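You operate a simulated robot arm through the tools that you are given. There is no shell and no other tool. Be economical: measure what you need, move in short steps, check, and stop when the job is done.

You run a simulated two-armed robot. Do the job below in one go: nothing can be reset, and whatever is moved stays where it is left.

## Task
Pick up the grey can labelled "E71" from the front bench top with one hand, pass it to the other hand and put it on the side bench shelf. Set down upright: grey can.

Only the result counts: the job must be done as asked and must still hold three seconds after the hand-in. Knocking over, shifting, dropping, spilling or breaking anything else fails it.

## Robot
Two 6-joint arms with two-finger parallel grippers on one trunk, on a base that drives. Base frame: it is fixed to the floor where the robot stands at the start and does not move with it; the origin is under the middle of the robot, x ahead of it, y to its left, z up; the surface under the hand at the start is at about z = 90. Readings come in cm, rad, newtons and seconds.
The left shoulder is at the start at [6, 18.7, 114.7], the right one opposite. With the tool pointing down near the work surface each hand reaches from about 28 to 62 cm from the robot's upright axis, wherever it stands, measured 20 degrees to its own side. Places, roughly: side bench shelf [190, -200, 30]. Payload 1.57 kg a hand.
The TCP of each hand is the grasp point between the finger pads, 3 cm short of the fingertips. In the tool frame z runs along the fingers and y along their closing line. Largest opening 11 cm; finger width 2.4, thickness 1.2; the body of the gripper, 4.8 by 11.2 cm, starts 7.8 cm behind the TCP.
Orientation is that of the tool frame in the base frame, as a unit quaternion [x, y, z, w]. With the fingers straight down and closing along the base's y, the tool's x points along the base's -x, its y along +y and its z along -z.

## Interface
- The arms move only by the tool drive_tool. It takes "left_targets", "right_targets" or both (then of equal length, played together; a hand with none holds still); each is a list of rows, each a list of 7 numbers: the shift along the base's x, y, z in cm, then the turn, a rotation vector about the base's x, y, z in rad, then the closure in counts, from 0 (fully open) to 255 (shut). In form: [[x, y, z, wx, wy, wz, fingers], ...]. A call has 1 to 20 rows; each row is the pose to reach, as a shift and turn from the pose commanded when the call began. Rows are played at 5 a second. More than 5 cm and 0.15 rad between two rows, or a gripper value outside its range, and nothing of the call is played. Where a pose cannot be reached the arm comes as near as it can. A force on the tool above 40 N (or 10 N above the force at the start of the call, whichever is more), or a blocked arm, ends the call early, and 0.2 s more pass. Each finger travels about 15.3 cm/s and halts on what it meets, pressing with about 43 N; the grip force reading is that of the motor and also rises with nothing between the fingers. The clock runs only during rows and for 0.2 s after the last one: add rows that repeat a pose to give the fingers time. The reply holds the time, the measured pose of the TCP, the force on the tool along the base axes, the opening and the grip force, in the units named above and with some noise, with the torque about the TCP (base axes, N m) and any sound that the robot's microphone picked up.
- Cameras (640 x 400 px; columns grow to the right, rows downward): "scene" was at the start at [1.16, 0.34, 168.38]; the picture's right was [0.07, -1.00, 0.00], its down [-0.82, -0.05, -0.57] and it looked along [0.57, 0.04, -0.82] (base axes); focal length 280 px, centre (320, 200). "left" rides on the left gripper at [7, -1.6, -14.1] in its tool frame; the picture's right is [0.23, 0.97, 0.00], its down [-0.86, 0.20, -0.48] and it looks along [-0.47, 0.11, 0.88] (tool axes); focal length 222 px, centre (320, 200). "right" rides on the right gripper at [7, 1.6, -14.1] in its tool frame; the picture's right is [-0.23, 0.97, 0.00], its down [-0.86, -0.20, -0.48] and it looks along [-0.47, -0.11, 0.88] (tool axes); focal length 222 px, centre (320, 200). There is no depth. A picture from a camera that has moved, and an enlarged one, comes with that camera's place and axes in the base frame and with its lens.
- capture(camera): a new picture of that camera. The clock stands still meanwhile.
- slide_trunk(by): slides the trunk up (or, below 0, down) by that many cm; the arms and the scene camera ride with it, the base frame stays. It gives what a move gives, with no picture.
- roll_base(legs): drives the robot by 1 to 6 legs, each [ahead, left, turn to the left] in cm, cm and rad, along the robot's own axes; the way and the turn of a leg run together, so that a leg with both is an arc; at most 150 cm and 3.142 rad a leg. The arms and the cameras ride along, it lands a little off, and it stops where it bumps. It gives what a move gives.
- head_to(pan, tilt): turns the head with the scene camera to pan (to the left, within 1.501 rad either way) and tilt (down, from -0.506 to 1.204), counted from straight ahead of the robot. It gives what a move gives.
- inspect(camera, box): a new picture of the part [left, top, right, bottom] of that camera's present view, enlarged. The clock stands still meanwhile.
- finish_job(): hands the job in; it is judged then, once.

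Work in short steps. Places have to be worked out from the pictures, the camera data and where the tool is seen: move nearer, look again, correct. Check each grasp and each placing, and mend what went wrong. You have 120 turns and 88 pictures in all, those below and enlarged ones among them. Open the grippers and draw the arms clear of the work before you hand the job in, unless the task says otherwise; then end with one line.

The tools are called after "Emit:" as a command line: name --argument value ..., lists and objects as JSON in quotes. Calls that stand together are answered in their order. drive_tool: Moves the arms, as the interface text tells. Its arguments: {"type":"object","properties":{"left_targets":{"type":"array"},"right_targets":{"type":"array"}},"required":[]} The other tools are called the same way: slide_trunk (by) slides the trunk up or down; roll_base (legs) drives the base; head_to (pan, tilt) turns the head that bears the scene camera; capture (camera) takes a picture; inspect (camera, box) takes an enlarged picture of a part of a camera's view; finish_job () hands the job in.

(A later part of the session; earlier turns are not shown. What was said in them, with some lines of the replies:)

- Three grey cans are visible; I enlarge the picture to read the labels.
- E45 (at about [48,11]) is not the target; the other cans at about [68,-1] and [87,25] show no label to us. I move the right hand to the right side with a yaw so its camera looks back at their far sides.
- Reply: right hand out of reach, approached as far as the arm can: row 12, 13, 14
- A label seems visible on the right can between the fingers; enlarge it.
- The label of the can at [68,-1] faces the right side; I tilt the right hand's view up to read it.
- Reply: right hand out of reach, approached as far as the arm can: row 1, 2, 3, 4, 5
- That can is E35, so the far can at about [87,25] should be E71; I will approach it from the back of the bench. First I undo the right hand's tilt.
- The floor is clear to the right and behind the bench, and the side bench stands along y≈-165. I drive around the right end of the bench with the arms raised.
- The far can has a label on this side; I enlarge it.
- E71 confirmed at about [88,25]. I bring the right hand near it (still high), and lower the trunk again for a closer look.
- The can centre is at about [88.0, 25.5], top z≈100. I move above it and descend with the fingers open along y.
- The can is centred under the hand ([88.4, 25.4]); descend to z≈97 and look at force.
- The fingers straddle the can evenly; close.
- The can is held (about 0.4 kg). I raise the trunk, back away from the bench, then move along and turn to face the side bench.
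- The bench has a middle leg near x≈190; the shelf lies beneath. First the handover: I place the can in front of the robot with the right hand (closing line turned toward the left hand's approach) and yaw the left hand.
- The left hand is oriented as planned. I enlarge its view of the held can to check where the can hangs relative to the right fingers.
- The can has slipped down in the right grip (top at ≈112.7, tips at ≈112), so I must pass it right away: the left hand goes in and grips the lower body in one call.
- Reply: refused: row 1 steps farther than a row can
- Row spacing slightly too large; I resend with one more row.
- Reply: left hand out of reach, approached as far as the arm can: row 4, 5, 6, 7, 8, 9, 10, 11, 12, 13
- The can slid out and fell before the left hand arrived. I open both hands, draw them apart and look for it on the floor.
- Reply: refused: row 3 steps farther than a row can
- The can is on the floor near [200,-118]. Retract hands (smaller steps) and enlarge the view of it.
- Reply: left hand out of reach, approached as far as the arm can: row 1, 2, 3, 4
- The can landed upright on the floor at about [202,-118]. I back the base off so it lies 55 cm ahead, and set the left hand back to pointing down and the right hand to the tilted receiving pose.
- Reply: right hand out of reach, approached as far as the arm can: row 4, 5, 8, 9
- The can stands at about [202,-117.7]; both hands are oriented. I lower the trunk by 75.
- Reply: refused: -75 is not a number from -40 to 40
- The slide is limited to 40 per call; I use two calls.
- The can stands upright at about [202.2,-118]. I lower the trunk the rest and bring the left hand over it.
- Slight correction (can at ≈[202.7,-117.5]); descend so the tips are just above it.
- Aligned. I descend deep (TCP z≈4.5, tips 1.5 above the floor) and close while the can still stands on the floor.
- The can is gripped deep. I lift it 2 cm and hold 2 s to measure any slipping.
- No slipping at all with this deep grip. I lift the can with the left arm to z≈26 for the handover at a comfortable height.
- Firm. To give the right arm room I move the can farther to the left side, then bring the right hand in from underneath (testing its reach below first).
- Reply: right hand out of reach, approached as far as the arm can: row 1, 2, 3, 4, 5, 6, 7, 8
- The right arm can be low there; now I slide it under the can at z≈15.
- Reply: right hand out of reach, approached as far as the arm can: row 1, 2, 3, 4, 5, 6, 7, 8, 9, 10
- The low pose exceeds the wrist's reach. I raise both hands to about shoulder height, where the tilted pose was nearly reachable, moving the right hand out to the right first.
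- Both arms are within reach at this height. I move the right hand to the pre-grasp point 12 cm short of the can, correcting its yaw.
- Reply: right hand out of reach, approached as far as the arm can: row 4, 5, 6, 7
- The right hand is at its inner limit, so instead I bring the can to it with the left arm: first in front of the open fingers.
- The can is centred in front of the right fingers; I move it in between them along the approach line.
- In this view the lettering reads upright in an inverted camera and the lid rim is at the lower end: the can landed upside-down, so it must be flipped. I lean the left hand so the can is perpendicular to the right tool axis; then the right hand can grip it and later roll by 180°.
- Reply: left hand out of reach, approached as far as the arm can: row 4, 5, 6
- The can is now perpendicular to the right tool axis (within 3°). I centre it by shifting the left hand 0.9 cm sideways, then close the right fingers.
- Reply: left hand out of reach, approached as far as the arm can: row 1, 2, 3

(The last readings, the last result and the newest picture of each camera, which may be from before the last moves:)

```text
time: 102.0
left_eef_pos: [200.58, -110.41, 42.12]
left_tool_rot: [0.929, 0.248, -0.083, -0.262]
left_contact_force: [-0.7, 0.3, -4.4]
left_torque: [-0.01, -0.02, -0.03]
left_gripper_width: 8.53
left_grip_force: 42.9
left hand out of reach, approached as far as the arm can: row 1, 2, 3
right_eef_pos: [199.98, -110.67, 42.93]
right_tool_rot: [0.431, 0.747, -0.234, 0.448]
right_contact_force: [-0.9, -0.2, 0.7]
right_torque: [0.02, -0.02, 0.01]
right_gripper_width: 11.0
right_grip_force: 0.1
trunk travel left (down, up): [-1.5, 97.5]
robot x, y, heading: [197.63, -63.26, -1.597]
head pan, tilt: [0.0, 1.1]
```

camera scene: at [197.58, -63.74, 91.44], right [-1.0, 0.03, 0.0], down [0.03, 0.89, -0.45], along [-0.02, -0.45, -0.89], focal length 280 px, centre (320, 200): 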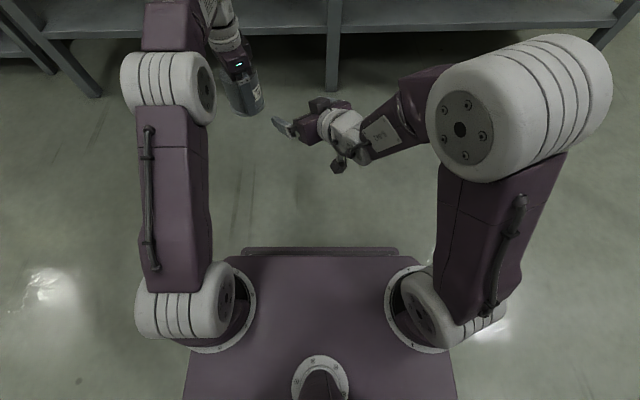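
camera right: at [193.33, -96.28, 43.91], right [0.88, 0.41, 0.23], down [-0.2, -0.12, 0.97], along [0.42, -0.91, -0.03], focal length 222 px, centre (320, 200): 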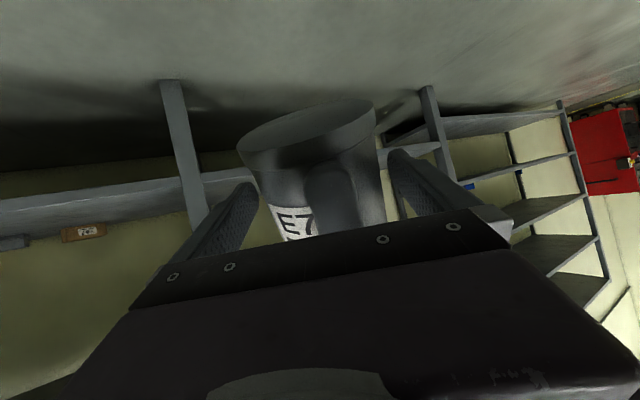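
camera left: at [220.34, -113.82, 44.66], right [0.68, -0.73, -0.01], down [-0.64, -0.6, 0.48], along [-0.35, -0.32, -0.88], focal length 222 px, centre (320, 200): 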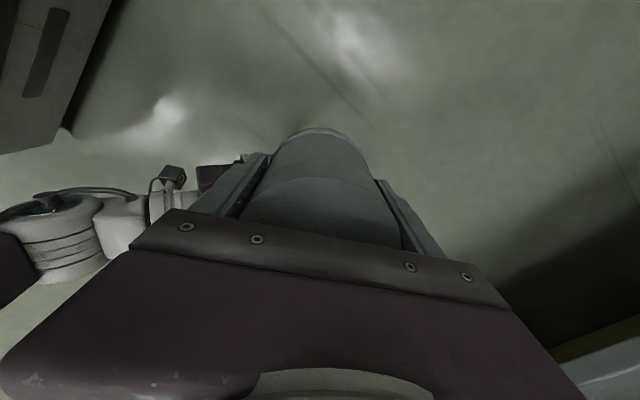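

Offset now ~0.4 cm; close the right hand gently, keeping the left closed.

Emit:
drive_tool --right_targets '[[0, 0, 0, 0, 0, 0, 25], [0, 0, 0, 0, 0, 0, 40], [0, 0, 0, 0, 0, 0, 50], [0, 0, 0, 0, 0, 0, 60], [0, 0, 0, 0, 0, 0, 255], [0, 0, 0, 0, 0, 0, 255]]'

Emit:
capture --camera "right"

```text
time: 103.4
left_eef_pos: [200.68, -110.41, 42.09]
left_tool_rot: [0.929, 0.249, -0.082, -0.263]
left_contact_force: [19.2, 19.2, -0.2]
left_torque: [-0.24, -0.41, -0.33]
left_gripper_width: 8.54
left_grip_force: 43.2
right_eef_pos: [200.14, -110.63, 43.02]
right_tool_rot: [0.433, 0.747, -0.234, 0.447]
right_contact_force: [-18.6, -19.1, -0.9]
right_torque: [0.09, 0.58, 0.28]
right_gripper_width: 8.54
right_grip_force: 42.8
trunk travel left (down, up): [-1.5, 97.5]
robot x, y, heading: [197.42, -62.89, -1.603]
head pan, tilt: [0.0, 1.1]
```

```text
23 pictures are left
camera right: at [193.27, -96.31, 43.9], right [0.88, 0.4, 0.23], down [-0.2, -0.12, 0.97], along [0.42, -0.91, -0.03], focal length 222 px, centre (320, 200)
```

right: 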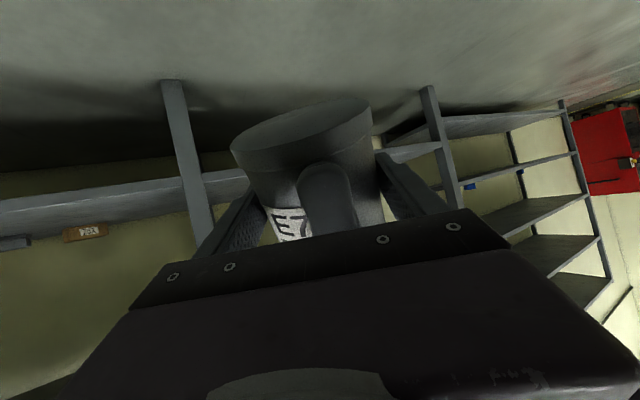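

Both hands hold it, but the left arm is at its reach limit and could not withdraw. I'll redo this nearer, with the right hand pointing straight left: first open the right hand again and straighten and retreat the left hand with the can.

Emit:
drive_tool --right_targets '[[0, 0, 0, 0, 0, 0, 60], [0, 0, 0, 0, 0, 0, 30], [0, 0, 0, 0, 0, 0, 0], [0, 0, 0, 0, 0, 0, 0]]'

Emit:
drive_tool --left_targets '[[0.2, -0.3, 0.1, -0.095, -0.06, 0, 255], [0.2, -0.5, 0.2, -0.19, -0.12, 0, 255], [0.3, -0.8, 0.4, -0.285, -0.18, 0, 255], [0.3, -1.1, 0.5, -0.38, -0.24, 0, 255], [0.3, -1.4, 0.6, -0.471, -0.299, 0, 255], [1.5, -3.3, 0.6, -0.471, -0.299, 0, 255], [2.7, -5.2, 0.6, -0.471, -0.299, 0, 255], [3.9, -7.1, 0.6, -0.471, -0.299, 0, 255], [5.1, -9, 0.6, -0.471, -0.299, 0, 255], [8, -9.5, 0.6, -0.471, -0.299, 0, 255], [11, -9.5, 0.6, -0.471, -0.299, 0, 255], [14, -9.5, 0.6, -0.471, -0.299, 0, 255], [14, -9.5, 0.6, -0.471, -0.299, 0, 255]]'

```text
time: 104.4
left_eef_pos: [200.42, -110.51, 42.24]
left_tool_rot: [0.93, 0.248, -0.084, -0.26]
left_contact_force: [0.1, -0.2, -3.5]
left_torque: [-0.01, 0.03, 0.0]
left_gripper_width: 8.52
left_grip_force: 43.1
right_eef_pos: [200.26, -110.7, 43.1]
right_tool_rot: [0.431, 0.748, -0.233, 0.448]
right_contact_force: [-0.6, 0.0, -0.3]
right_torque: [0.0, 0.01, 0.01]
right_gripper_width: 10.99
right_grip_force: 0.1
trunk travel left (down, up): [-1.5, 97.5]
robot x, y, heading: [197.36, -62.94, -1.606]
head pan, tilt: [0.0, 1.1]
```

```text
time: 107.2
left_eef_pos: [214.4, -119.95, 42.42]
left_tool_rot: [0.967, 0.256, 0.0, 0.0]
left_contact_force: [-0.5, -0.5, -4.4]
left_torque: [-0.02, 0.0, 0.0]
left_gripper_width: 8.55
left_grip_force: 43.5
right_eef_pos: [200.12, -110.69, 42.99]
right_tool_rot: [0.432, 0.747, -0.235, 0.448]
right_contact_force: [0.8, 0.2, -0.1]
right_torque: [-0.02, -0.02, 0.04]
right_gripper_width: 11.0
right_grip_force: 0.1
trunk travel left (down, up): [-1.5, 97.5]
robot x, y, heading: [197.95, -62.93, -1.605]
head pan, tilt: [0.0, 1.1]
```

Now reorient both: right hand to point straight left (pulled to the right), left hand yaw back to natural, closer to the robot.

Emit:
drive_tool --left_targets '[[0, 0, 0, 0, 0, 0.13, 255], [0, 1, 0, 0, 0, 0.26, 255], [0, 3, 0, 0, 0, 0.39, 255], [0, 5, 0, 0, 0, 0.52, 255], [0, 7, 0, 0, 0, 0.65, 255], [0, 9, 0, 0, 0, 0.78, 255], [0, 10.5, 0, 0, 0, 0.91, 255], [0, 12, 0, 0, 0, 1.04, 255], [0, 12, 0, 0, 0, 1.04, 255]]' --right_targets '[[-2, -1, 0.1, 0, 0, 0.125, 0], [-4, -1, 0.2, 0, 0, 0.25, 0], [-6, -1, 0.3, 0, 0, 0.375, 0], [-8, 0, 0.4, 0, 0, 0.5, 0], [-10, 1, 0.5, 0, 0, 0.625, 0], [-12, 2.5, 0.6, 0, 0, 0.75, 0], [-14, 4, 0.7, 0, 0, 0.875, 0], [-15, 4.7, 0.7, 0, 0, 1.0, 0], [-15, 4.7, 0.7, 0, 0, 1.0, 0]]'

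Emit:
capture --camera "scene"

```text
time: 109.2
left_eef_pos: [214.69, -108.08, 42.68]
left_tool_rot: [0.71, 0.704, 0.001, 0.001]
left_contact_force: [-0.2, 0.3, -3.7]
left_torque: [0.0, 0.04, -0.01]
left_gripper_width: 8.55
left_grip_force: 43.2
right_eef_pos: [185.12, -106.32, 44.04]
right_tool_rot: [0.03, 0.862, 0.002, 0.505]
right_contact_force: [0.0, 0.2, 0.8]
right_torque: [0.0, -0.03, -0.01]
right_gripper_width: 11.0
right_grip_force: 0.0
trunk travel left (down, up): [-1.5, 97.5]
robot x, y, heading: [197.77, -62.99, -1.606]
head pan, tilt: [0.0, 1.1]
```

```text
22 pictures are left
camera scene: at [197.57, -63.73, 91.44], right [-1.0, 0.03, 0.0], down [0.03, 0.89, -0.45], along [-0.02, -0.45, -0.89], focal length 280 px, centre (320, 200)
```

scene: 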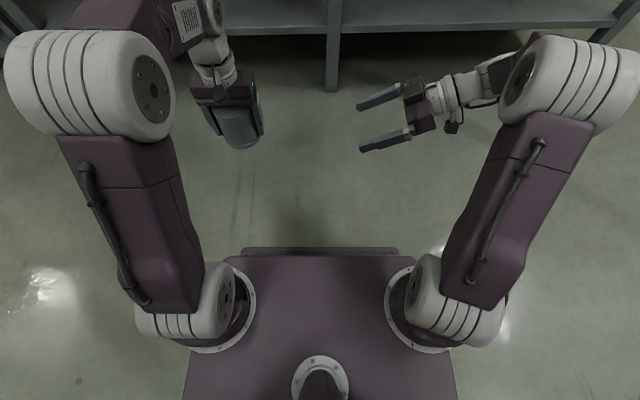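

No limits hit. I level the right tool so that the left hand hardly needs to lean.

Emit:
drive_tool --right_targets '[[0, 0, 0, 0, -0.13, 0, 0], [0, 0, 0, 0, -0.26, 0, 0], [0, 0, 0, 0, -0.39, 0, 0], [0, 0, 0, 0, -0.46, 0, 0], [0, 0, 0, 0, -0.46, 0, 0]]'

```text
time: 110.4
left_eef_pos: [214.69, -107.99, 42.64]
left_tool_rot: [0.711, 0.703, 0.001, 0.001]
left_contact_force: [-0.8, -0.4, -3.6]
left_torque: [0.03, -0.04, 0.03]
left_gripper_width: 8.53
left_grip_force: 42.8
right_eef_pos: [185.08, -106.24, 43.9]
right_tool_rot: [0.029, 0.724, 0.008, 0.69]
right_contact_force: [0.3, -0.4, 0.5]
right_torque: [0.02, -0.02, 0.02]
right_gripper_width: 10.99
right_grip_force: 0.0
trunk travel left (down, up): [-1.5, 97.5]
robot x, y, heading: [197.81, -63.03, -1.602]
head pan, tilt: [0.0, 1.1]
```

The right tool is now horizontal. I advance it 8 cm and bring the can in between its open fingers, can 1 cm higher so the grip ends mid-body.

Emit:
drive_tool --left_targets '[[-2.8, 0.4, 0.3, 0, 0, 0, 255], [-5.6, 0.8, 0.6, 0, 0, 0, 255], [-8.4, 1.2, 0.8, 0, 0, 0, 255], [-11.1, 1.7, 1, 0, 0, 0, 255], [-11.1, 1.7, 1, 0, 0, 0, 255], [-13.3, 1.7, 1, 0, 0, 0, 255], [-15.6, 1.7, 1, 0, 0, 0, 255], [-17.9, 1.7, 1, 0, 0, 0, 255], [-20.1, 1.7, 1, 0, 0, 0, 255], [-20.1, 1.7, 1, 0, 0, 0, 255]]' --right_targets '[[2, 0, 0, -0.02, 0, 0, 0], [4, 0, 0, -0.05, 0, 0, 0], [6, 0, 0, -0.05, 0, 0, 0], [8, 0, 0, -0.05, 0, 0, 0], [8, 0, 0, -0.05, 0, 0, 0], [8, 0, 0, -0.05, 0, 0, 0], [8, 0, 0, -0.05, 0, 0, 0], [8, 0, 0, -0.05, 0, 0, 0], [8, 0, 0, -0.05, 0, 0, 0], [8, 0, 0, -0.05, 0, 0, 0]]'

Emit:
capture --camera "right"

Emit:
inspect --camera "scene" --box '[220, 50, 460, 220]'

```text
time: 112.6
left_eef_pos: [194.3, -106.25, 43.47]
left_tool_rot: [0.711, 0.704, 0.0, 0.002]
left_contact_force: [0.4, 0.3, -3.9]
left_torque: [0.07, 0.01, 0.01]
left_gripper_width: 8.51
left_grip_force: 43.0
right_eef_pos: [193.28, -106.1, 44.19]
right_tool_rot: [0.011, 0.724, -0.009, 0.689]
right_contact_force: [-0.3, -0.4, 0.3]
right_torque: [-0.03, -0.02, 0.04]
right_gripper_width: 11.0
right_grip_force: 0.1
trunk travel left (down, up): [-1.5, 97.5]
robot x, y, heading: [197.67, -62.97, -1.605]
head pan, tilt: [0.0, 1.1]
```

```text
21 pictures are left
camera right: at [178.77, -103.93, 37.84], right [0.04, 0.97, 0.23], down [-0.44, -0.19, 0.88], along [0.9, -0.14, 0.42], focal length 222 px, centre (320, 200)
```

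right: 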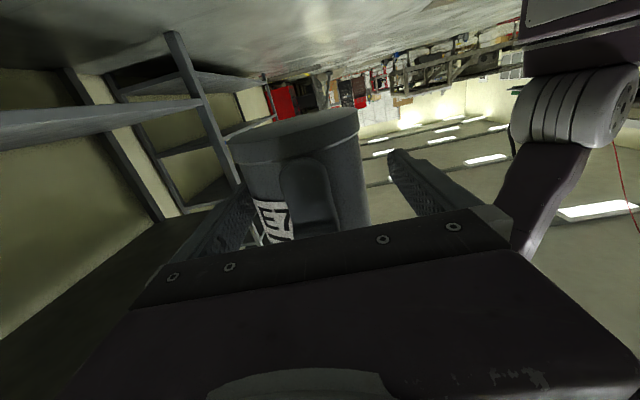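

```text
2.35 times, centred on (340, 135) of scene
camera zoom: at [197.56, -63.74, 91.44], right [-1.0, 0.03, 0.0], down [0.03, 0.89, -0.45], along [-0.02, -0.45, -0.89], focal length 658 px, centre (273, 353)
```

zoom: 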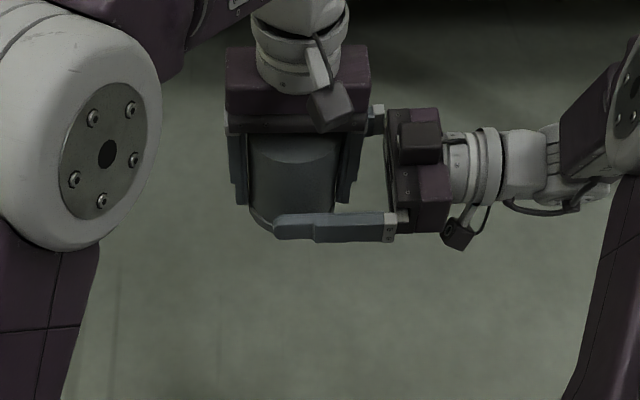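

The can sits ~0.9 cm off toward -y in the left grip (pushed there earlier). I shift the left hand +0.85 in y to centre it, then close the right fingers.

Emit:
drive_tool --left_targets '[[0, 0.45, 0, 0, 0, 0, 255], [0, 0.85, 0, 0, 0, 0, 255], [0, 0.85, 0, 0, 0, 0, 255], [0, 0.85, 0, 0, 0, 0, 255], [0, 0.85, 0, 0, 0, 0, 255], [0, 0.85, 0, 0, 0, 0, 255], [0, 0.85, 0, 0, 0, 0, 255], [0, 0.85, 0, 0, 0, 0, 255]]' --right_targets '[[0, 0, 0, 0, 0, 0, 0], [0, 0, 0, 0, 0, 0, 0], [0, 0, 0, 0, 0, 0, 20], [0, 0, 0, 0, 0, 0, 40], [0, 0, 0, 0, 0, 0, 50], [0, 0, 0, 0, 0, 0, 60], [0, 0, 0, 0, 0, 0, 255], [0, 0, 0, 0, 0, 0, 255]]'

```text
time: 114.4
left_eef_pos: [194.42, -105.5, 43.62]
left_tool_rot: [0.711, 0.703, 0.001, 0.0]
left_contact_force: [0.6, -3.4, -4.7]
left_torque: [-0.54, 0.14, -0.21]
left_gripper_width: 8.53
left_grip_force: 43.4
right_eef_pos: [193.16, -106.01, 44.17]
right_tool_rot: [0.011, 0.724, -0.008, 0.689]
right_contact_force: [-0.2, 3.4, 0.5]
right_torque: [0.58, -0.13, 0.23]
right_gripper_width: 8.5
right_grip_force: 43.4
trunk travel left (down, up): [-1.5, 97.5]
robot x, y, heading: [197.68, -63.48, -1.601]
head pan, tilt: [0.0, 1.1]
```

Both hold it with little side force. The left hand now opens and withdraws straight up.

Emit:
drive_tool --left_targets '[[0, 0, 0, 0, 0, 0, 60], [0, 0, 0, 0, 0, 0, 20], [0, 0, 0, 0, 0, 0, 0], [0, 0, 0, 0, 0, 0, 0]]'

Emit:
drive_tool --left_targets '[[0, 0, 1, 0, 0, 0, 0], [0, 0, 3, 0, 0, 0, 0], [0, 0, 6, 0, 0, 0, 0], [0, 0, 9, 0, 0, 0, 0], [0, 0, 12, 0, 0, 0, 0], [3, 0, 14, 0, 0, 0, 0], [7, 0, 14, 0, 0, 0, 0], [11, 0, 14, 0, 0, 0, 0], [15, 0, 14, 0, 0, 0, 0], [19, 0, 14, 0, 0, 0, 0], [23, 0, 14, 0, 0, 0, 0], [27, 0, 14, 0, 0, 0, 0]]'

Emit:
capture --camera "scene"

Emit:
capture --camera "right"

```text
time: 115.4
left_eef_pos: [194.4, -105.5, 43.69]
left_tool_rot: [0.711, 0.703, 0.0, 0.001]
left_contact_force: [-0.3, 0.0, -0.1]
left_torque: [0.01, 0.01, 0.0]
left_gripper_width: 11.0
left_grip_force: 0.0
right_eef_pos: [193.17, -106.09, 44.11]
right_tool_rot: [0.011, 0.724, -0.009, 0.69]
right_contact_force: [-0.5, -0.2, -0.4]
right_torque: [0.01, 0.04, 0.01]
right_gripper_width: 8.5
right_grip_force: 42.8
trunk travel left (down, up): [-1.5, 97.5]
robot x, y, heading: [197.62, -63.03, -1.606]
head pan, tilt: [0.0, 1.1]
```

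```text
time: 118.0
left_eef_pos: [221.72, -105.37, 57.68]
left_tool_rot: [0.711, 0.703, 0.0, 0.0]
left_contact_force: [0.3, -0.5, 0.0]
left_torque: [-0.01, -0.03, 0.05]
left_gripper_width: 10.99
left_grip_force: 0.1
right_eef_pos: [193.12, -106.13, 44.23]
right_tool_rot: [0.011, 0.724, -0.009, 0.69]
right_contact_force: [-0.6, -0.9, 0.4]
right_torque: [0.0, 0.06, 0.03]
right_gripper_width: 8.47
right_grip_force: 43.2
trunk travel left (down, up): [-1.5, 97.5]
robot x, y, heading: [197.48, -62.81, -1.601]
head pan, tilt: [0.0, 1.1]
```

```text
19 pictures are left
camera scene: at [197.55, -63.73, 91.44], right [-1.0, 0.03, 0.0], down [0.03, 0.89, -0.45], along [-0.02, -0.45, -0.89], focal length 280 px, centre (320, 200)
```

scene: 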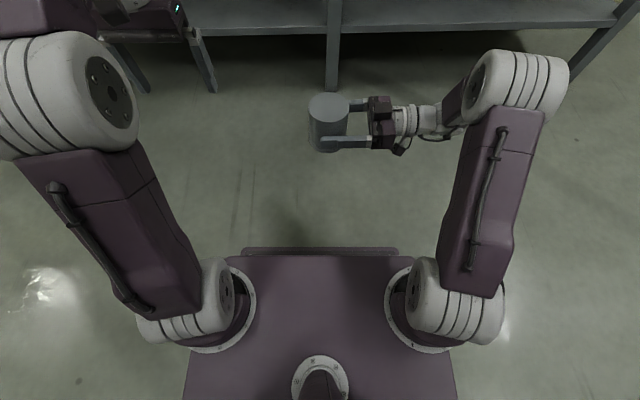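

```text
18 pictures are left
camera right: at [178.76, -103.93, 37.84], right [0.04, 0.97, 0.23], down [-0.44, -0.19, 0.88], along [0.9, -0.14, 0.42], focal length 222 px, centre (320, 200)
```

right: 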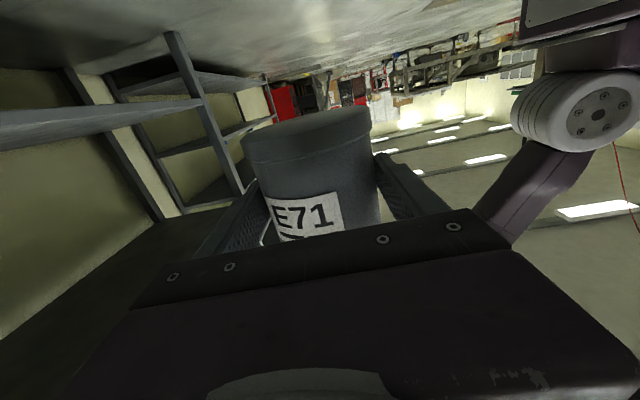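

The right hand now holds the can alone. I roll the right tool about its own axis by 90° first, to see if the wrist allows it.

Emit:
drive_tool --right_targets '[[0, 0, 0, 0.142, -0.004, -0.007, 255], [0, 0, 0, 0.285, -0.008, -0.014, 255], [0, 0, 0, 0.427, -0.012, -0.021, 255], [0, 0, 0, 0.57, -0.016, -0.028, 255], [0, 0, 0, 0.712, -0.02, -0.035, 255], [0, 0, 0, 0.855, -0.024, -0.042, 255], [0, 0, 0, 0.997, -0.028, -0.049, 255], [0, 0, 0, 1.14, -0.032, -0.056, 255], [0, 0, 0, 1.282, -0.036, -0.063, 255], [0, 0, 0, 1.425, -0.04, -0.07, 255], [0, 0, 0, 1.567, -0.044, -0.077, 255], [0, 0, 0, 1.567, -0.044, -0.077, 255]]'

```text
time: 120.6
left_eef_pos: [221.66, -105.42, 57.59]
left_tool_rot: [0.711, 0.703, 0.001, 0.0]
left_contact_force: [0.0, -0.2, -0.1]
left_torque: [0.0, 0.03, -0.02]
left_gripper_width: 10.99
left_grip_force: 0.0
right_eef_pos: [193.19, -106.2, 43.94]
right_tool_rot: [0.52, 0.504, 0.48, 0.494]
right_contact_force: [0.4, 0.1, 0.3]
right_torque: [0.01, 0.04, 0.04]
right_gripper_width: 8.49
right_grip_force: 42.9
trunk travel left (down, up): [-1.5, 97.5]
robot x, y, heading: [197.81, -63.04, -1.607]
head pan, tilt: [0.0, 1.1]
```

The wrist allows it; complete the roll to 180°.

Emit:
drive_tool --right_targets '[[0, 0, 0, 0.142, -0.004, -0.007, 255], [0, 0, 0, 0.285, -0.008, -0.014, 255], [0, 0, 0, 0.427, -0.012, -0.021, 255], [0, 0, 0, 0.57, -0.016, -0.028, 255], [0, 0, 0, 0.712, -0.02, -0.035, 255], [0, 0, 0, 0.855, -0.024, -0.042, 255], [0, 0, 0, 0.997, -0.028, -0.049, 255], [0, 0, 0, 1.14, -0.032, -0.056, 255], [0, 0, 0, 1.282, -0.036, -0.063, 255], [0, 0, 0, 1.425, -0.04, -0.07, 255], [0, 0, 0, 1.567, -0.044, -0.077, 255], [0, 0, 0, 1.567, -0.044, -0.077, 255]]'

Emit:
capture --camera "scene"

Emit:
capture --camera "right"

```text
time: 123.2
left_eef_pos: [221.71, -105.42, 57.56]
left_tool_rot: [0.711, 0.703, 0.001, 0.0]
left_contact_force: [-0.1, 0.2, -0.5]
left_torque: [0.01, 0.01, -0.02]
left_gripper_width: 10.99
left_grip_force: 0.0
right_eef_pos: [193.15, -106.11, 43.82]
right_tool_rot: [0.725, -0.011, 0.689, 0.009]
right_contact_force: [0.6, -0.5, 0.2]
right_torque: [0.01, 0.04, -0.05]
right_gripper_width: 8.46
right_grip_force: 43.3
trunk travel left (down, up): [-1.5, 97.5]
robot x, y, heading: [197.85, -63.39, -1.606]
head pan, tilt: [0.0, 1.1]
```

```text
17 pictures are left
camera scene: at [197.56, -63.73, 91.44], right [-1.0, 0.03, 0.0], down [0.03, 0.89, -0.45], along [-0.02, -0.45, -0.89], focal length 280 px, centre (320, 200)
```

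scene: 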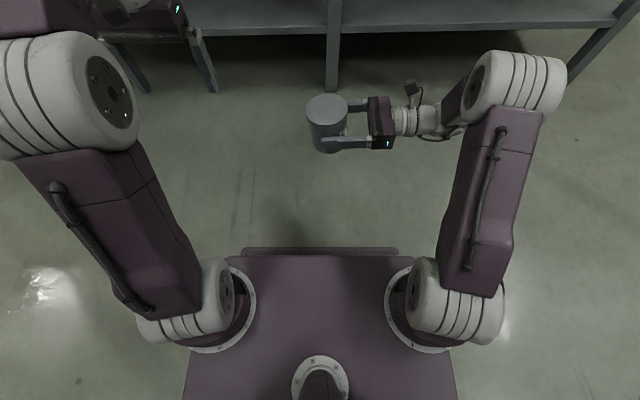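

```text
16 pictures are left
camera right: at [179.34, -107.38, 51.54], right [-0.04, -0.97, -0.23], down [-0.52, 0.21, -0.83], along [0.86, 0.09, -0.51], focal length 222 px, centre (320, 200)
```

right: 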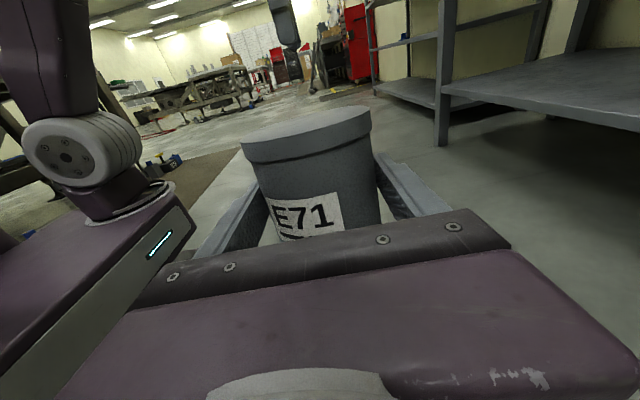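

The can is now right side up with the lid on top. I correct a small lean, turn the right hand to point at the side bench, and pull the left hand back.

Emit:
drive_tool --right_targets '[[0, 0, 0, 0, -0.05, 0, 255], [0, 0, 0, 0, -0.098, 0, 255]]' --left_targets '[[0, 2, 0, 0, 0, 0, 0], [0, 4, 0, 0, 0, 0, 0]]'

Emit:
drive_tool --right_targets '[[-1, -2, 0, 0, 0, -0.128, 255], [-2, -4, 0, 0, 0, -0.257, 255], [-3, -6, 0, 0, 0, -0.385, 255], [-4, -8, 0, 0, 0, -0.513, 255], [-5, -9.5, 0, 0, 0, -0.642, 255], [-6, -11, 0, 0, 0, -0.77, 255], [-7, -12, 0, 0, 0, -0.898, 255], [-8, -13, 0, 0, 0, -1.027, 255], [-9, -14, 0, 0, 0, -1.155, 255], [-10, -14.5, 0, 0, 0, -1.283, 255], [-11, -15, 0, 0, 0, -1.412, 255], [-12, -15.1, 0, 0, 0, -1.54, 255], [-12, -15.1, 0, 0, 0, -1.54, 255]]'

Emit:
head_to --pan 0.25 --tilt 0.6

Emit:
capture --camera "scene"

```text
time: 123.8
left_eef_pos: [221.53, -101.42, 57.61]
left_tool_rot: [0.71, 0.704, 0.0, 0.001]
left_contact_force: [-0.2, 0.2, -0.5]
left_torque: [0.01, -0.01, 0.04]
left_gripper_width: 11.0
left_grip_force: 0.1
right_eef_pos: [193.16, -106.09, 43.91]
right_tool_rot: [0.689, -0.009, 0.724, 0.008]
right_contact_force: [0.1, -0.4, -0.9]
right_torque: [-0.01, 0.05, 0.01]
right_gripper_width: 8.47
right_grip_force: 43.2
trunk travel left (down, up): [-1.5, 97.5]
robot x, y, heading: [197.64, -63.24, -1.602]
head pan, tilt: [0.0, 1.1]
```

```text
time: 126.6
left_eef_pos: [221.6, -101.66, 57.56]
left_tool_rot: [0.711, 0.703, 0.001, 0.0]
left_contact_force: [0.1, -0.6, -0.9]
left_torque: [0.0, 0.02, 0.01]
left_gripper_width: 10.99
left_grip_force: 0.1
right_eef_pos: [178.8, -120.76, 44.18]
right_tool_rot: [0.524, -0.45, 0.549, 0.471]
right_contact_force: [0.3, -0.1, 0.1]
right_torque: [0.08, -0.01, 0.0]
right_gripper_width: 8.48
right_grip_force: 43.0
right hand out of reach, approached as far as the arm can: row 11, 12, 13
trunk travel left (down, up): [-1.5, 97.5]
robot x, y, heading: [197.75, -63.29, -1.607]
head pan, tilt: [0.0, 1.1]
```

```text
time: 127.5
left_eef_pos: [221.7, -101.55, 57.61]
left_tool_rot: [0.71, 0.704, 0.001, 0.0]
left_contact_force: [-1.2, 0.2, 0.1]
left_torque: [0.0, -0.06, 0.0]
left_gripper_width: 10.96
left_grip_force: 0.0
right_eef_pos: [178.65, -120.77, 44.13]
right_tool_rot: [0.524, -0.449, 0.55, 0.471]
right_contact_force: [-0.1, 0.5, -0.3]
right_torque: [0.06, 0.0, 0.02]
right_gripper_width: 8.47
right_grip_force: 43.4
trunk travel left (down, up): [-1.5, 97.5]
robot x, y, heading: [197.56, -63.1, -1.601]
head pan, tilt: [0.25, 0.6]
```

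```text
15 pictures are left
camera scene: at [199.65, -66.07, 95.29], right [-0.98, -0.21, 0.0], down [-0.12, 0.55, -0.82], along [0.18, -0.81, -0.57], focal length 280 px, centre (320, 200)
```

scene: 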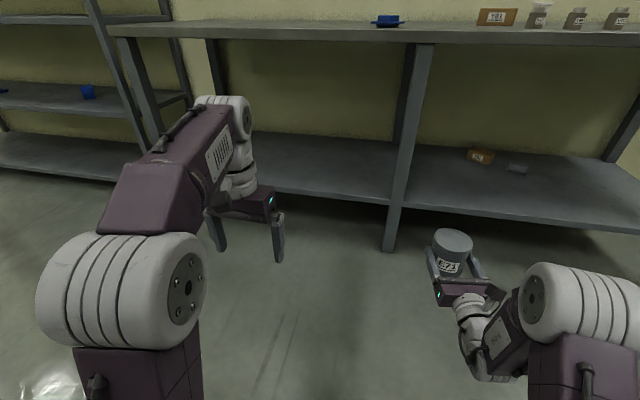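

The can is upright in the right hand; the left bay of the shelf (x≈190–242) is empty, its edge near y≈-164, z≈29–30. I drive left and then forward so the can comes just over the shelf edge, still high.

Emit:
roll_base --legs '[[0, 36.5, 0], [40, 0, 0]]'

Emit:
head_to --pan -0.15 --tilt 0.8

Emit:
capture --camera "scene"

Emit:
capture --camera "right"

```text
time: 131.9
left_eef_pos: [256.57, -141.44, 57.58]
left_tool_rot: [0.712, 0.702, 0.001, 0.001]
left_contact_force: [0.4, 0.3, -0.1]
left_torque: [0.02, 0.01, 0.04]
left_gripper_width: 11.01
left_grip_force: 0.0
right_eef_pos: [213.75, -160.58, 44.09]
right_tool_rot: [0.523, -0.45, 0.549, 0.471]
right_contact_force: [-0.2, -0.2, -0.7]
right_torque: [0.06, 0.01, 0.0]
right_gripper_width: 8.49
right_grip_force: 43.4
trunk travel left (down, up): [-1.5, 97.5]
robot x, y, heading: [232.74, -103.3, -1.613]
head pan, tilt: [0.25, 0.6]
```

```text
time: 132.8
left_eef_pos: [256.61, -141.36, 57.62]
left_tool_rot: [0.711, 0.703, 0.0, 0.001]
left_contact_force: [0.2, 0.2, -0.1]
left_torque: [0.0, -0.01, 0.01]
left_gripper_width: 11.0
left_grip_force: 0.0
right_eef_pos: [213.92, -160.51, 44.11]
right_tool_rot: [0.523, -0.451, 0.548, 0.472]
right_contact_force: [-0.3, -0.2, -0.4]
right_torque: [0.07, 0.05, 0.02]
right_gripper_width: 8.47
right_grip_force: 43.3
trunk travel left (down, up): [-1.5, 97.5]
robot x, y, heading: [232.72, -103.26, -1.608]
head pan, tilt: [-0.15, 0.799]
```

```text
14 pictures are left
camera scene: at [231.42, -105.22, 93.62], right [-0.98, 0.18, 0.0], down [0.13, 0.7, -0.7], along [-0.13, -0.69, -0.72], focal length 280 px, centre (320, 200)
```

scene: 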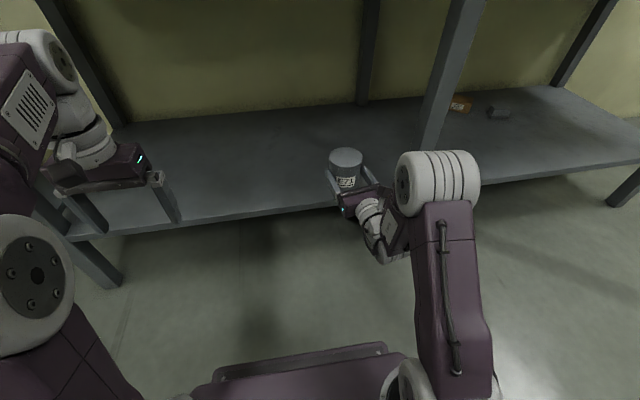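

```text
13 pictures are left
camera right: at [209.96, -146.48, 50.36], right [-0.96, -0.16, -0.23], down [0.13, 0.46, -0.88], along [0.24, -0.87, -0.42], focal length 222 px, centre (320, 200)
```

right: 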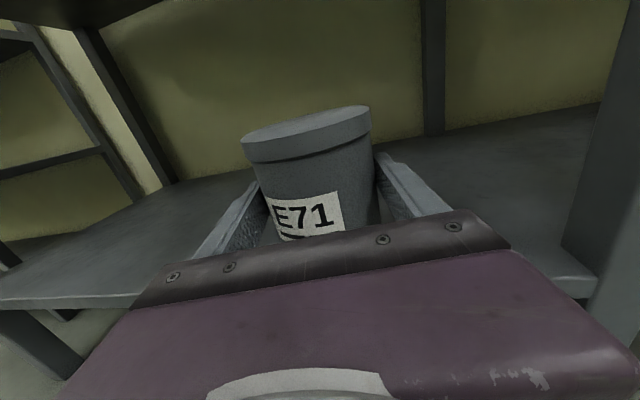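

The shelf is clear beneath and the edge lies at about y=-165. The left wrist would come close to the bench top, so I pull the left hand back first, then drive 12.5 cm forward.

Emit:
drive_tool --left_targets '[[0, 3, -2, 0, 0, 0, 0], [0, 6, -4, 0, 0, 0, 0], [0, 8, -6, 0, 0, 0, 0], [0, 9, -8, 0, 0, 0, 0], [0, 9, -8, 0, 0, 0, 0]]'

Emit:
roll_base --legs '[[12.5, 0, 0]]'

Emit:
capture --camera "scene"

```text
time: 134.0
left_eef_pos: [256.65, -132.32, 49.32]
left_tool_rot: [0.712, 0.703, 0.0, 0.001]
left_contact_force: [1.5, 0.8, 1.1]
left_torque: [0.0, 0.0, -0.01]
left_gripper_width: 11.01
left_grip_force: 0.0
right_eef_pos: [213.75, -160.65, 44.05]
right_tool_rot: [0.523, -0.45, 0.549, 0.472]
right_contact_force: [0.4, 0.3, 0.8]
right_torque: [0.04, 0.0, 0.06]
right_gripper_width: 8.47
right_grip_force: 43.2
trunk travel left (down, up): [-1.5, 97.5]
robot x, y, heading: [232.65, -102.96, -1.604]
head pan, tilt: [-0.15, 0.799]
```

```text
time: 135.2
left_eef_pos: [256.23, -144.95, 49.35]
left_tool_rot: [0.712, 0.702, 0.001, 0.001]
left_contact_force: [0.1, -0.5, -0.1]
left_torque: [0.01, 0.03, 0.01]
left_gripper_width: 10.99
left_grip_force: 0.0
right_eef_pos: [213.14, -173.14, 44.13]
right_tool_rot: [0.523, -0.451, 0.548, 0.472]
right_contact_force: [0.2, -0.5, -0.5]
right_torque: [0.05, 0.03, -0.03]
right_gripper_width: 8.51
right_grip_force: 42.8
trunk travel left (down, up): [-1.5, 97.5]
robot x, y, heading: [232.07, -115.62, -1.604]
head pan, tilt: [-0.15, 0.799]
```

```text
12 pictures are left
camera scene: at [230.95, -117.71, 93.61], right [-0.98, 0.19, 0.0], down [0.13, 0.7, -0.7], along [-0.13, -0.68, -0.72], focal length 280 px, centre (320, 200)
```

scene: 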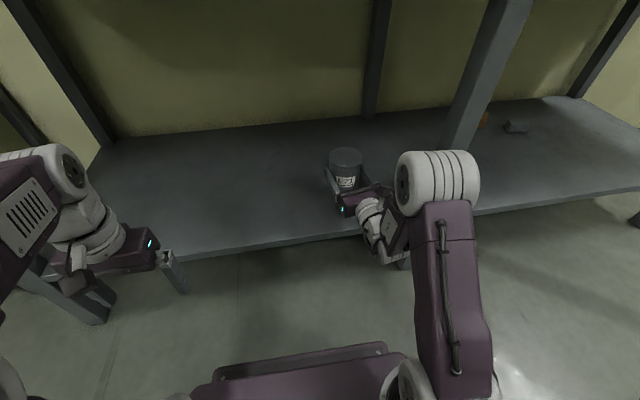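

The can is over the shelf. I lower it most of the way (trunk 1.5, arm 6.5) and check pose and reach.

Emit:
slide_trunk --by -1.4

Emit:
drive_tool --right_targets '[[0, 0, -1.5, 0, 0, 0, 255], [0, 0, -3, 0, 0, 0, 255], [0, 0, -4.5, 0, 0, 0, 255], [0, 0, -6, 0, 0, 0, 255], [0, 0, -6, 0, 0, 0, 255]]'

Emit:
capture --camera "scene"

```text
time: 135.9
left_eef_pos: [256.14, -144.96, 47.97]
left_tool_rot: [0.712, 0.702, 0.001, 0.001]
left_contact_force: [-0.2, 0.0, -0.4]
left_torque: [-0.02, -0.03, -0.02]
left_gripper_width: 11.0
left_grip_force: 0.0
right_eef_pos: [213.22, -173.1, 42.66]
right_tool_rot: [0.524, -0.451, 0.548, 0.47]
right_contact_force: [0.2, -0.8, 0.3]
right_torque: [0.05, 0.02, -0.01]
right_gripper_width: 8.47
right_grip_force: 42.6
trunk travel left (down, up): [-0.1, 98.9]
robot x, y, heading: [232.15, -115.41, -1.604]
head pan, tilt: [-0.15, 0.799]
```

```text
time: 137.1
left_eef_pos: [256.22, -144.91, 47.95]
left_tool_rot: [0.712, 0.703, 0.001, 0.0]
left_contact_force: [-0.3, -0.8, -0.1]
left_torque: [0.0, -0.02, 0.01]
left_gripper_width: 10.99
left_grip_force: 0.0
right_eef_pos: [213.28, -173.16, 36.67]
right_tool_rot: [0.524, -0.45, 0.549, 0.471]
right_contact_force: [0.1, 0.8, -0.5]
right_torque: [0.04, 0.0, 0.01]
right_gripper_width: 8.48
right_grip_force: 43.5
trunk travel left (down, up): [-0.1, 98.9]
robot x, y, heading: [232.26, -115.69, -1.61]
head pan, tilt: [-0.15, 0.799]
```

```text
11 pictures are left
camera scene: at [230.95, -117.72, 92.21], right [-0.98, 0.19, 0.0], down [0.13, 0.7, -0.7], along [-0.13, -0.68, -0.72], focal length 280 px, centre (320, 200)
```

scene: 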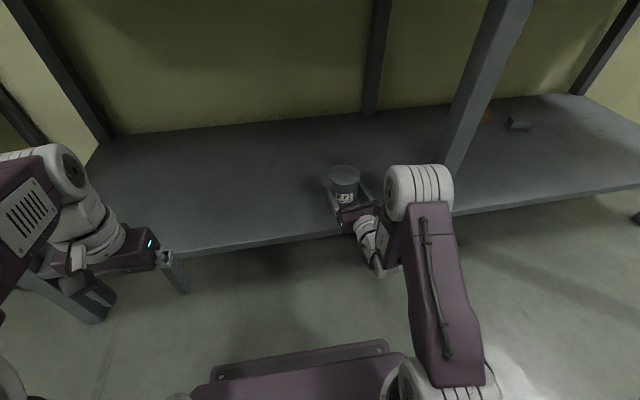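

No reach problem; I lower in small steps and watch the vertical force.

Emit:
drive_tool --right_targets '[[0, 0, -0.4, 0, 0, 0, 255], [0, 0, -0.8, 0, 0, 0, 255], [0, 0, -1.2, 0, 0, 0, 255], [0, 0, -1.2, 0, 0, 0, 255]]'

Emit:
inspect --camera "scene" --box '[290, 140, 410, 250]'

```text
time: 138.1
left_eef_pos: [256.15, -144.85, 47.92]
left_tool_rot: [0.711, 0.703, 0.001, 0.001]
left_contact_force: [-0.8, -0.4, -0.2]
left_torque: [-0.04, 0.03, 0.04]
left_gripper_width: 11.0
left_grip_force: 0.1
right_eef_pos: [213.37, -173.17, 35.46]
right_tool_rot: [0.524, -0.45, 0.549, 0.471]
right_contact_force: [-0.5, 0.4, 1.1]
right_torque: [0.07, 0.04, 0.0]
right_gripper_width: 8.47
right_grip_force: 43.3
trunk travel left (down, up): [-0.1, 98.9]
robot x, y, heading: [232.16, -115.71, -1.609]
head pan, tilt: [-0.15, 0.799]
```

```text
3.64 times, centred on (350, 195) of scene
camera zoom: at [230.95, -117.72, 92.21], right [-0.98, 0.19, 0.0], down [0.13, 0.7, -0.7], along [-0.13, -0.68, -0.72], focal length 1016 px, centre (211, 218)
```

zoom: 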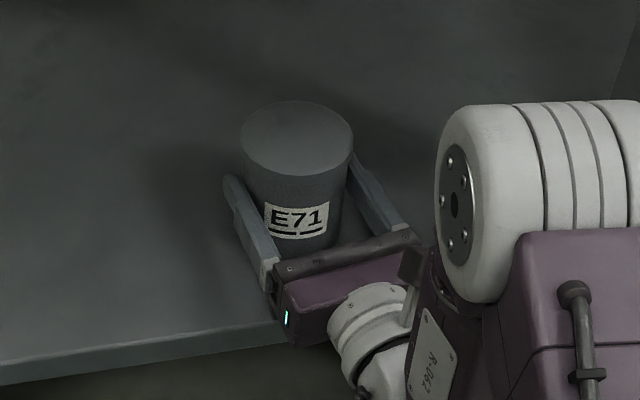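

No contact yet at TCP z 35.5; continue in 0.3 cm steps.

Emit:
drive_tool --right_targets '[[0, 0, -0.3, 0, 0, 0, 255], [0, 0, -0.6, 0, 0, 0, 255], [0, 0, -0.6, 0, 0, 0, 255]]'

Emit:
drive_tool --right_targets '[[0, 0, -0.25, 0, 0, 0, 255], [0, 0, -0.25, 0, 0, 0, 255]]'

```text
time: 138.9
left_eef_pos: [256.22, -144.82, 48.1]
left_tool_rot: [0.712, 0.703, 0.0, 0.001]
left_contact_force: [-0.4, -0.7, -0.9]
left_torque: [0.0, -0.01, 0.01]
left_gripper_width: 11.0
left_grip_force: 0.1
right_eef_pos: [213.17, -173.1, 35.08]
right_tool_rot: [0.522, -0.448, 0.55, 0.473]
right_contact_force: [3.8, -0.7, 10.7]
right_torque: [0.52, -0.22, -0.06]
right_gripper_width: 8.47
right_grip_force: 43.3
trunk travel left (down, up): [-0.1, 98.9]
robot x, y, heading: [232.11, -115.37, -1.606]
head pan, tilt: [-0.15, 0.799]
```

```text
time: 139.5
left_eef_pos: [256.31, -144.75, 48.03]
left_tool_rot: [0.712, 0.702, 0.0, 0.001]
left_contact_force: [-0.2, -0.6, 0.0]
left_torque: [0.0, 0.0, 0.02]
left_gripper_width: 11.0
left_grip_force: 0.0
right_eef_pos: [213.26, -172.95, 35.0]
right_tool_rot: [0.522, -0.448, 0.55, 0.474]
right_contact_force: [4.0, -9.5, 22.9]
right_torque: [0.48, -0.41, -0.24]
right_gripper_width: 8.5
right_grip_force: 42.9
trunk travel left (down, up): [-0.1, 98.9]
robot x, y, heading: [231.97, -115.81, -1.604]
head pan, tilt: [-0.15, 0.799]
```

Firm contact with the shelf. I relax the pressure slightly and open the right fingers in steps.

Emit:
drive_tool --right_targets '[[0, 0, 0.2, 0, 0, 0, 255], [0, 0, 0.2, 0, 0, 0, 56], [0, 0, 0.2, 0, 0, 0, 45], [0, 0, 0.2, 0, 0, 0, 30], [0, 0, 0.2, 0, 0, 0, 0], [0, 0, 0.2, 0, 0, 0, 0]]'

Emit:
inspect --camera "scene" --box '[290, 140, 410, 250]'

Emit:
capture --camera "right"

```text
time: 140.9
left_eef_pos: [256.2, -144.8, 47.9]
left_tool_rot: [0.713, 0.702, 0.001, 0.001]
left_contact_force: [-1.1, 0.1, 0.0]
left_torque: [0.01, 0.0, 0.0]
left_gripper_width: 11.01
left_grip_force: 0.0
right_eef_pos: [213.06, -172.92, 34.83]
right_tool_rot: [0.524, -0.45, 0.548, 0.471]
right_contact_force: [2.2, 4.1, 9.5]
right_torque: [0.89, 0.18, -0.29]
right_gripper_width: 10.98
right_grip_force: 0.0
trunk travel left (down, up): [-0.1, 98.9]
robot x, y, heading: [231.96, -115.65, -1.61]
head pan, tilt: [-0.15, 0.799]
```

```text
3.64 times, centred on (350, 195) of scene
camera zoom: at [231.01, -117.57, 92.21], right [-0.98, 0.19, 0.0], down [0.13, 0.7, -0.7], along [-0.13, -0.69, -0.72], focal length 1016 px, centre (211, 218)
```

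zoom: 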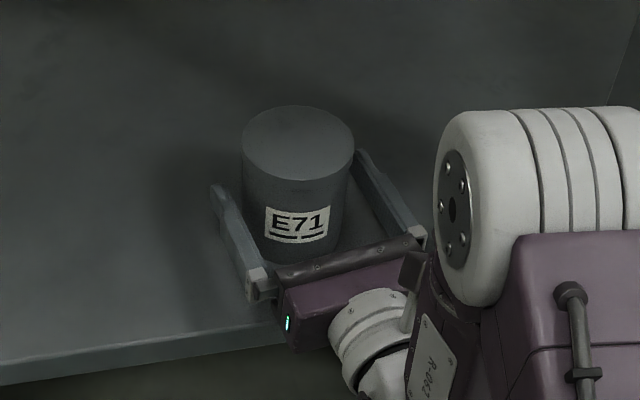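

```text
8 pictures are left
camera right: at [209.43, -158.9, 41.18], right [-0.96, -0.16, -0.23], down [0.13, 0.46, -0.88], along [0.24, -0.87, -0.42], focal length 222 px, centre (320, 200)
```

right: 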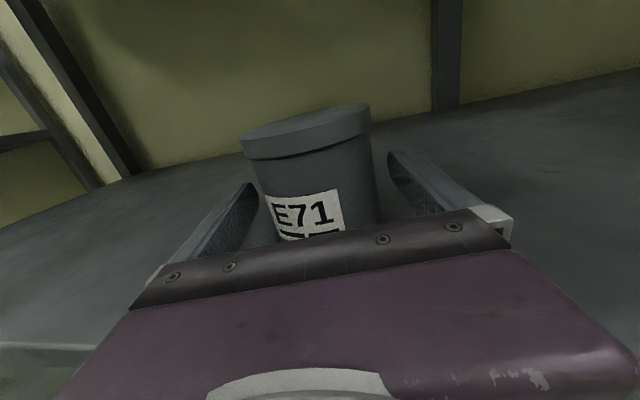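

The can stands on the shelf, fingers open; something of the hand still rests on the shelf edge, so I raise it 0.7 cm, then retreat straight back along the tool axis.

Emit:
drive_tool --right_targets '[[0, 0, 0.4, 0, 0, 0, 0], [0, 0, 0.8, 0, 0, 0, 0], [0, 0, 0.8, 0, 0, 0, 0]]'

Emit:
inspect --camera "scene" --box '[290, 140, 410, 250]'

```text
time: 141.7
left_eef_pos: [256.23, -144.88, 48.07]
left_tool_rot: [0.712, 0.702, 0.001, 0.001]
left_contact_force: [1.1, 0.0, 0.4]
left_torque: [-0.01, -0.04, 0.01]
left_gripper_width: 11.01
left_grip_force: 0.2
right_eef_pos: [213.22, -173.05, 35.69]
right_tool_rot: [0.524, -0.451, 0.548, 0.471]
right_contact_force: [-0.2, -0.4, -0.4]
right_torque: [-0.03, -0.01, 0.0]
right_gripper_width: 11.0
right_grip_force: 0.0
trunk travel left (down, up): [-0.1, 98.9]
robot x, y, heading: [232.06, -115.55, -1.609]
head pan, tilt: [-0.15, 0.799]
```

```text
3.64 times, centred on (350, 195) of scene
camera zoom: at [230.96, -117.67, 92.21], right [-0.98, 0.19, 0.0], down [0.13, 0.7, -0.7], along [-0.13, -0.69, -0.72], focal length 1016 px, centre (211, 218)
```

zoom: 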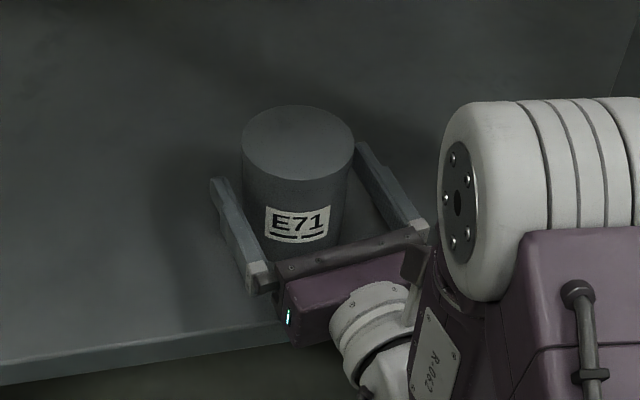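

The can stays put and the hand is force-free. I back the base along the tool axis so the fingers slide straight off the can.

Emit:
roll_base --legs '[[-24.5, -4.6, 0]]'

Emit:
head_to --pan -0.2 --tilt 0.6

Emit:
capture --camera "scene"

Emit:
capture --camera "right"

```text
time: 143.5
left_eef_pos: [252.6, -119.73, 47.94]
left_tool_rot: [0.711, 0.703, 0.001, 0.0]
left_contact_force: [0.8, 0.0, 0.0]
left_torque: [0.01, 0.0, -0.03]
left_gripper_width: 11.0
left_grip_force: 0.0
right_eef_pos: [209.77, -147.95, 35.86]
right_tool_rot: [0.524, -0.45, 0.549, 0.471]
right_contact_force: [-0.5, 0.4, 0.3]
right_torque: [-0.05, 0.02, -0.02]
right_gripper_width: 10.96
right_grip_force: 0.1
trunk travel left (down, up): [-0.1, 98.9]
robot x, y, heading: [228.87, -90.25, -1.605]
head pan, tilt: [-0.15, 0.799]
```

```text
time: 144.2
left_eef_pos: [252.6, -119.79, 47.99]
left_tool_rot: [0.711, 0.703, 0.001, 0.001]
left_contact_force: [0.1, -0.8, 0.1]
left_torque: [0.05, 0.02, 0.02]
left_gripper_width: 11.0
left_grip_force: 0.1
right_eef_pos: [209.71, -148.02, 35.64]
right_tool_rot: [0.523, -0.45, 0.549, 0.471]
right_contact_force: [-0.3, 0.0, 0.0]
right_torque: [0.01, 0.0, 0.02]
right_gripper_width: 11.0
right_grip_force: 0.0
trunk travel left (down, up): [-0.1, 98.9]
robot x, y, heading: [228.64, -90.59, -1.608]
head pan, tilt: [-0.201, 0.6]
```

```text
6 pictures are left
camera scene: at [226.81, -93.36, 93.9], right [-0.97, 0.23, 0.0], down [0.13, 0.55, -0.82], along [-0.19, -0.8, -0.57], focal length 280 px, centre (320, 200)
```

scene: 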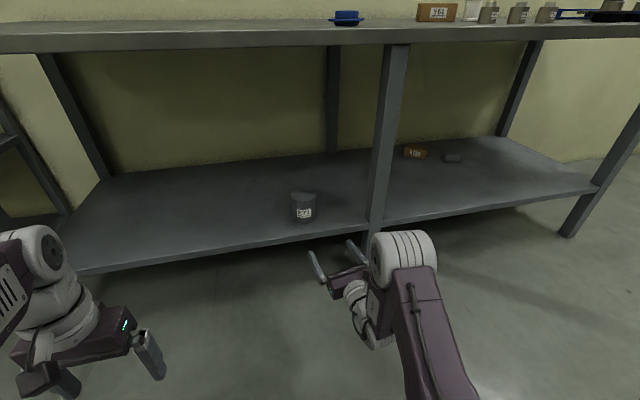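

```text
5 pictures are left
camera right: at [205.96, -133.9, 42.0], right [-0.96, -0.16, -0.23], down [0.13, 0.46, -0.88], along [0.24, -0.87, -0.42], focal length 222 px, centre (320, 200)
```

right: 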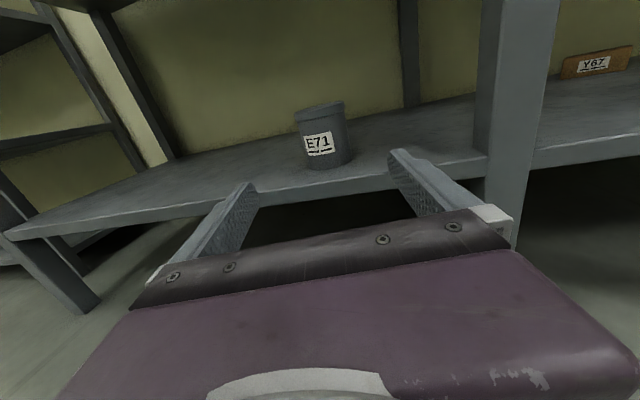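

E71 stands upright, lid up, on the side bench shelf; both hands are open and clear, and nothing on the side bench looks disturbed. I hand the job in.

Emit:
finish_job

```text
The job is handed in.
```

The E71 can is standing upright, lid up, on the side bench shelf. It was passed from the left hand to the right, but it did not go cleanly: I dropped it once on the way. It slid out of the right hand's grip and landed upside down on the floor. I picked it up with the left hand, passed it in the air to the right, and turned it over before setting it down. Nothing else looked moved or knocked over in the pictures.
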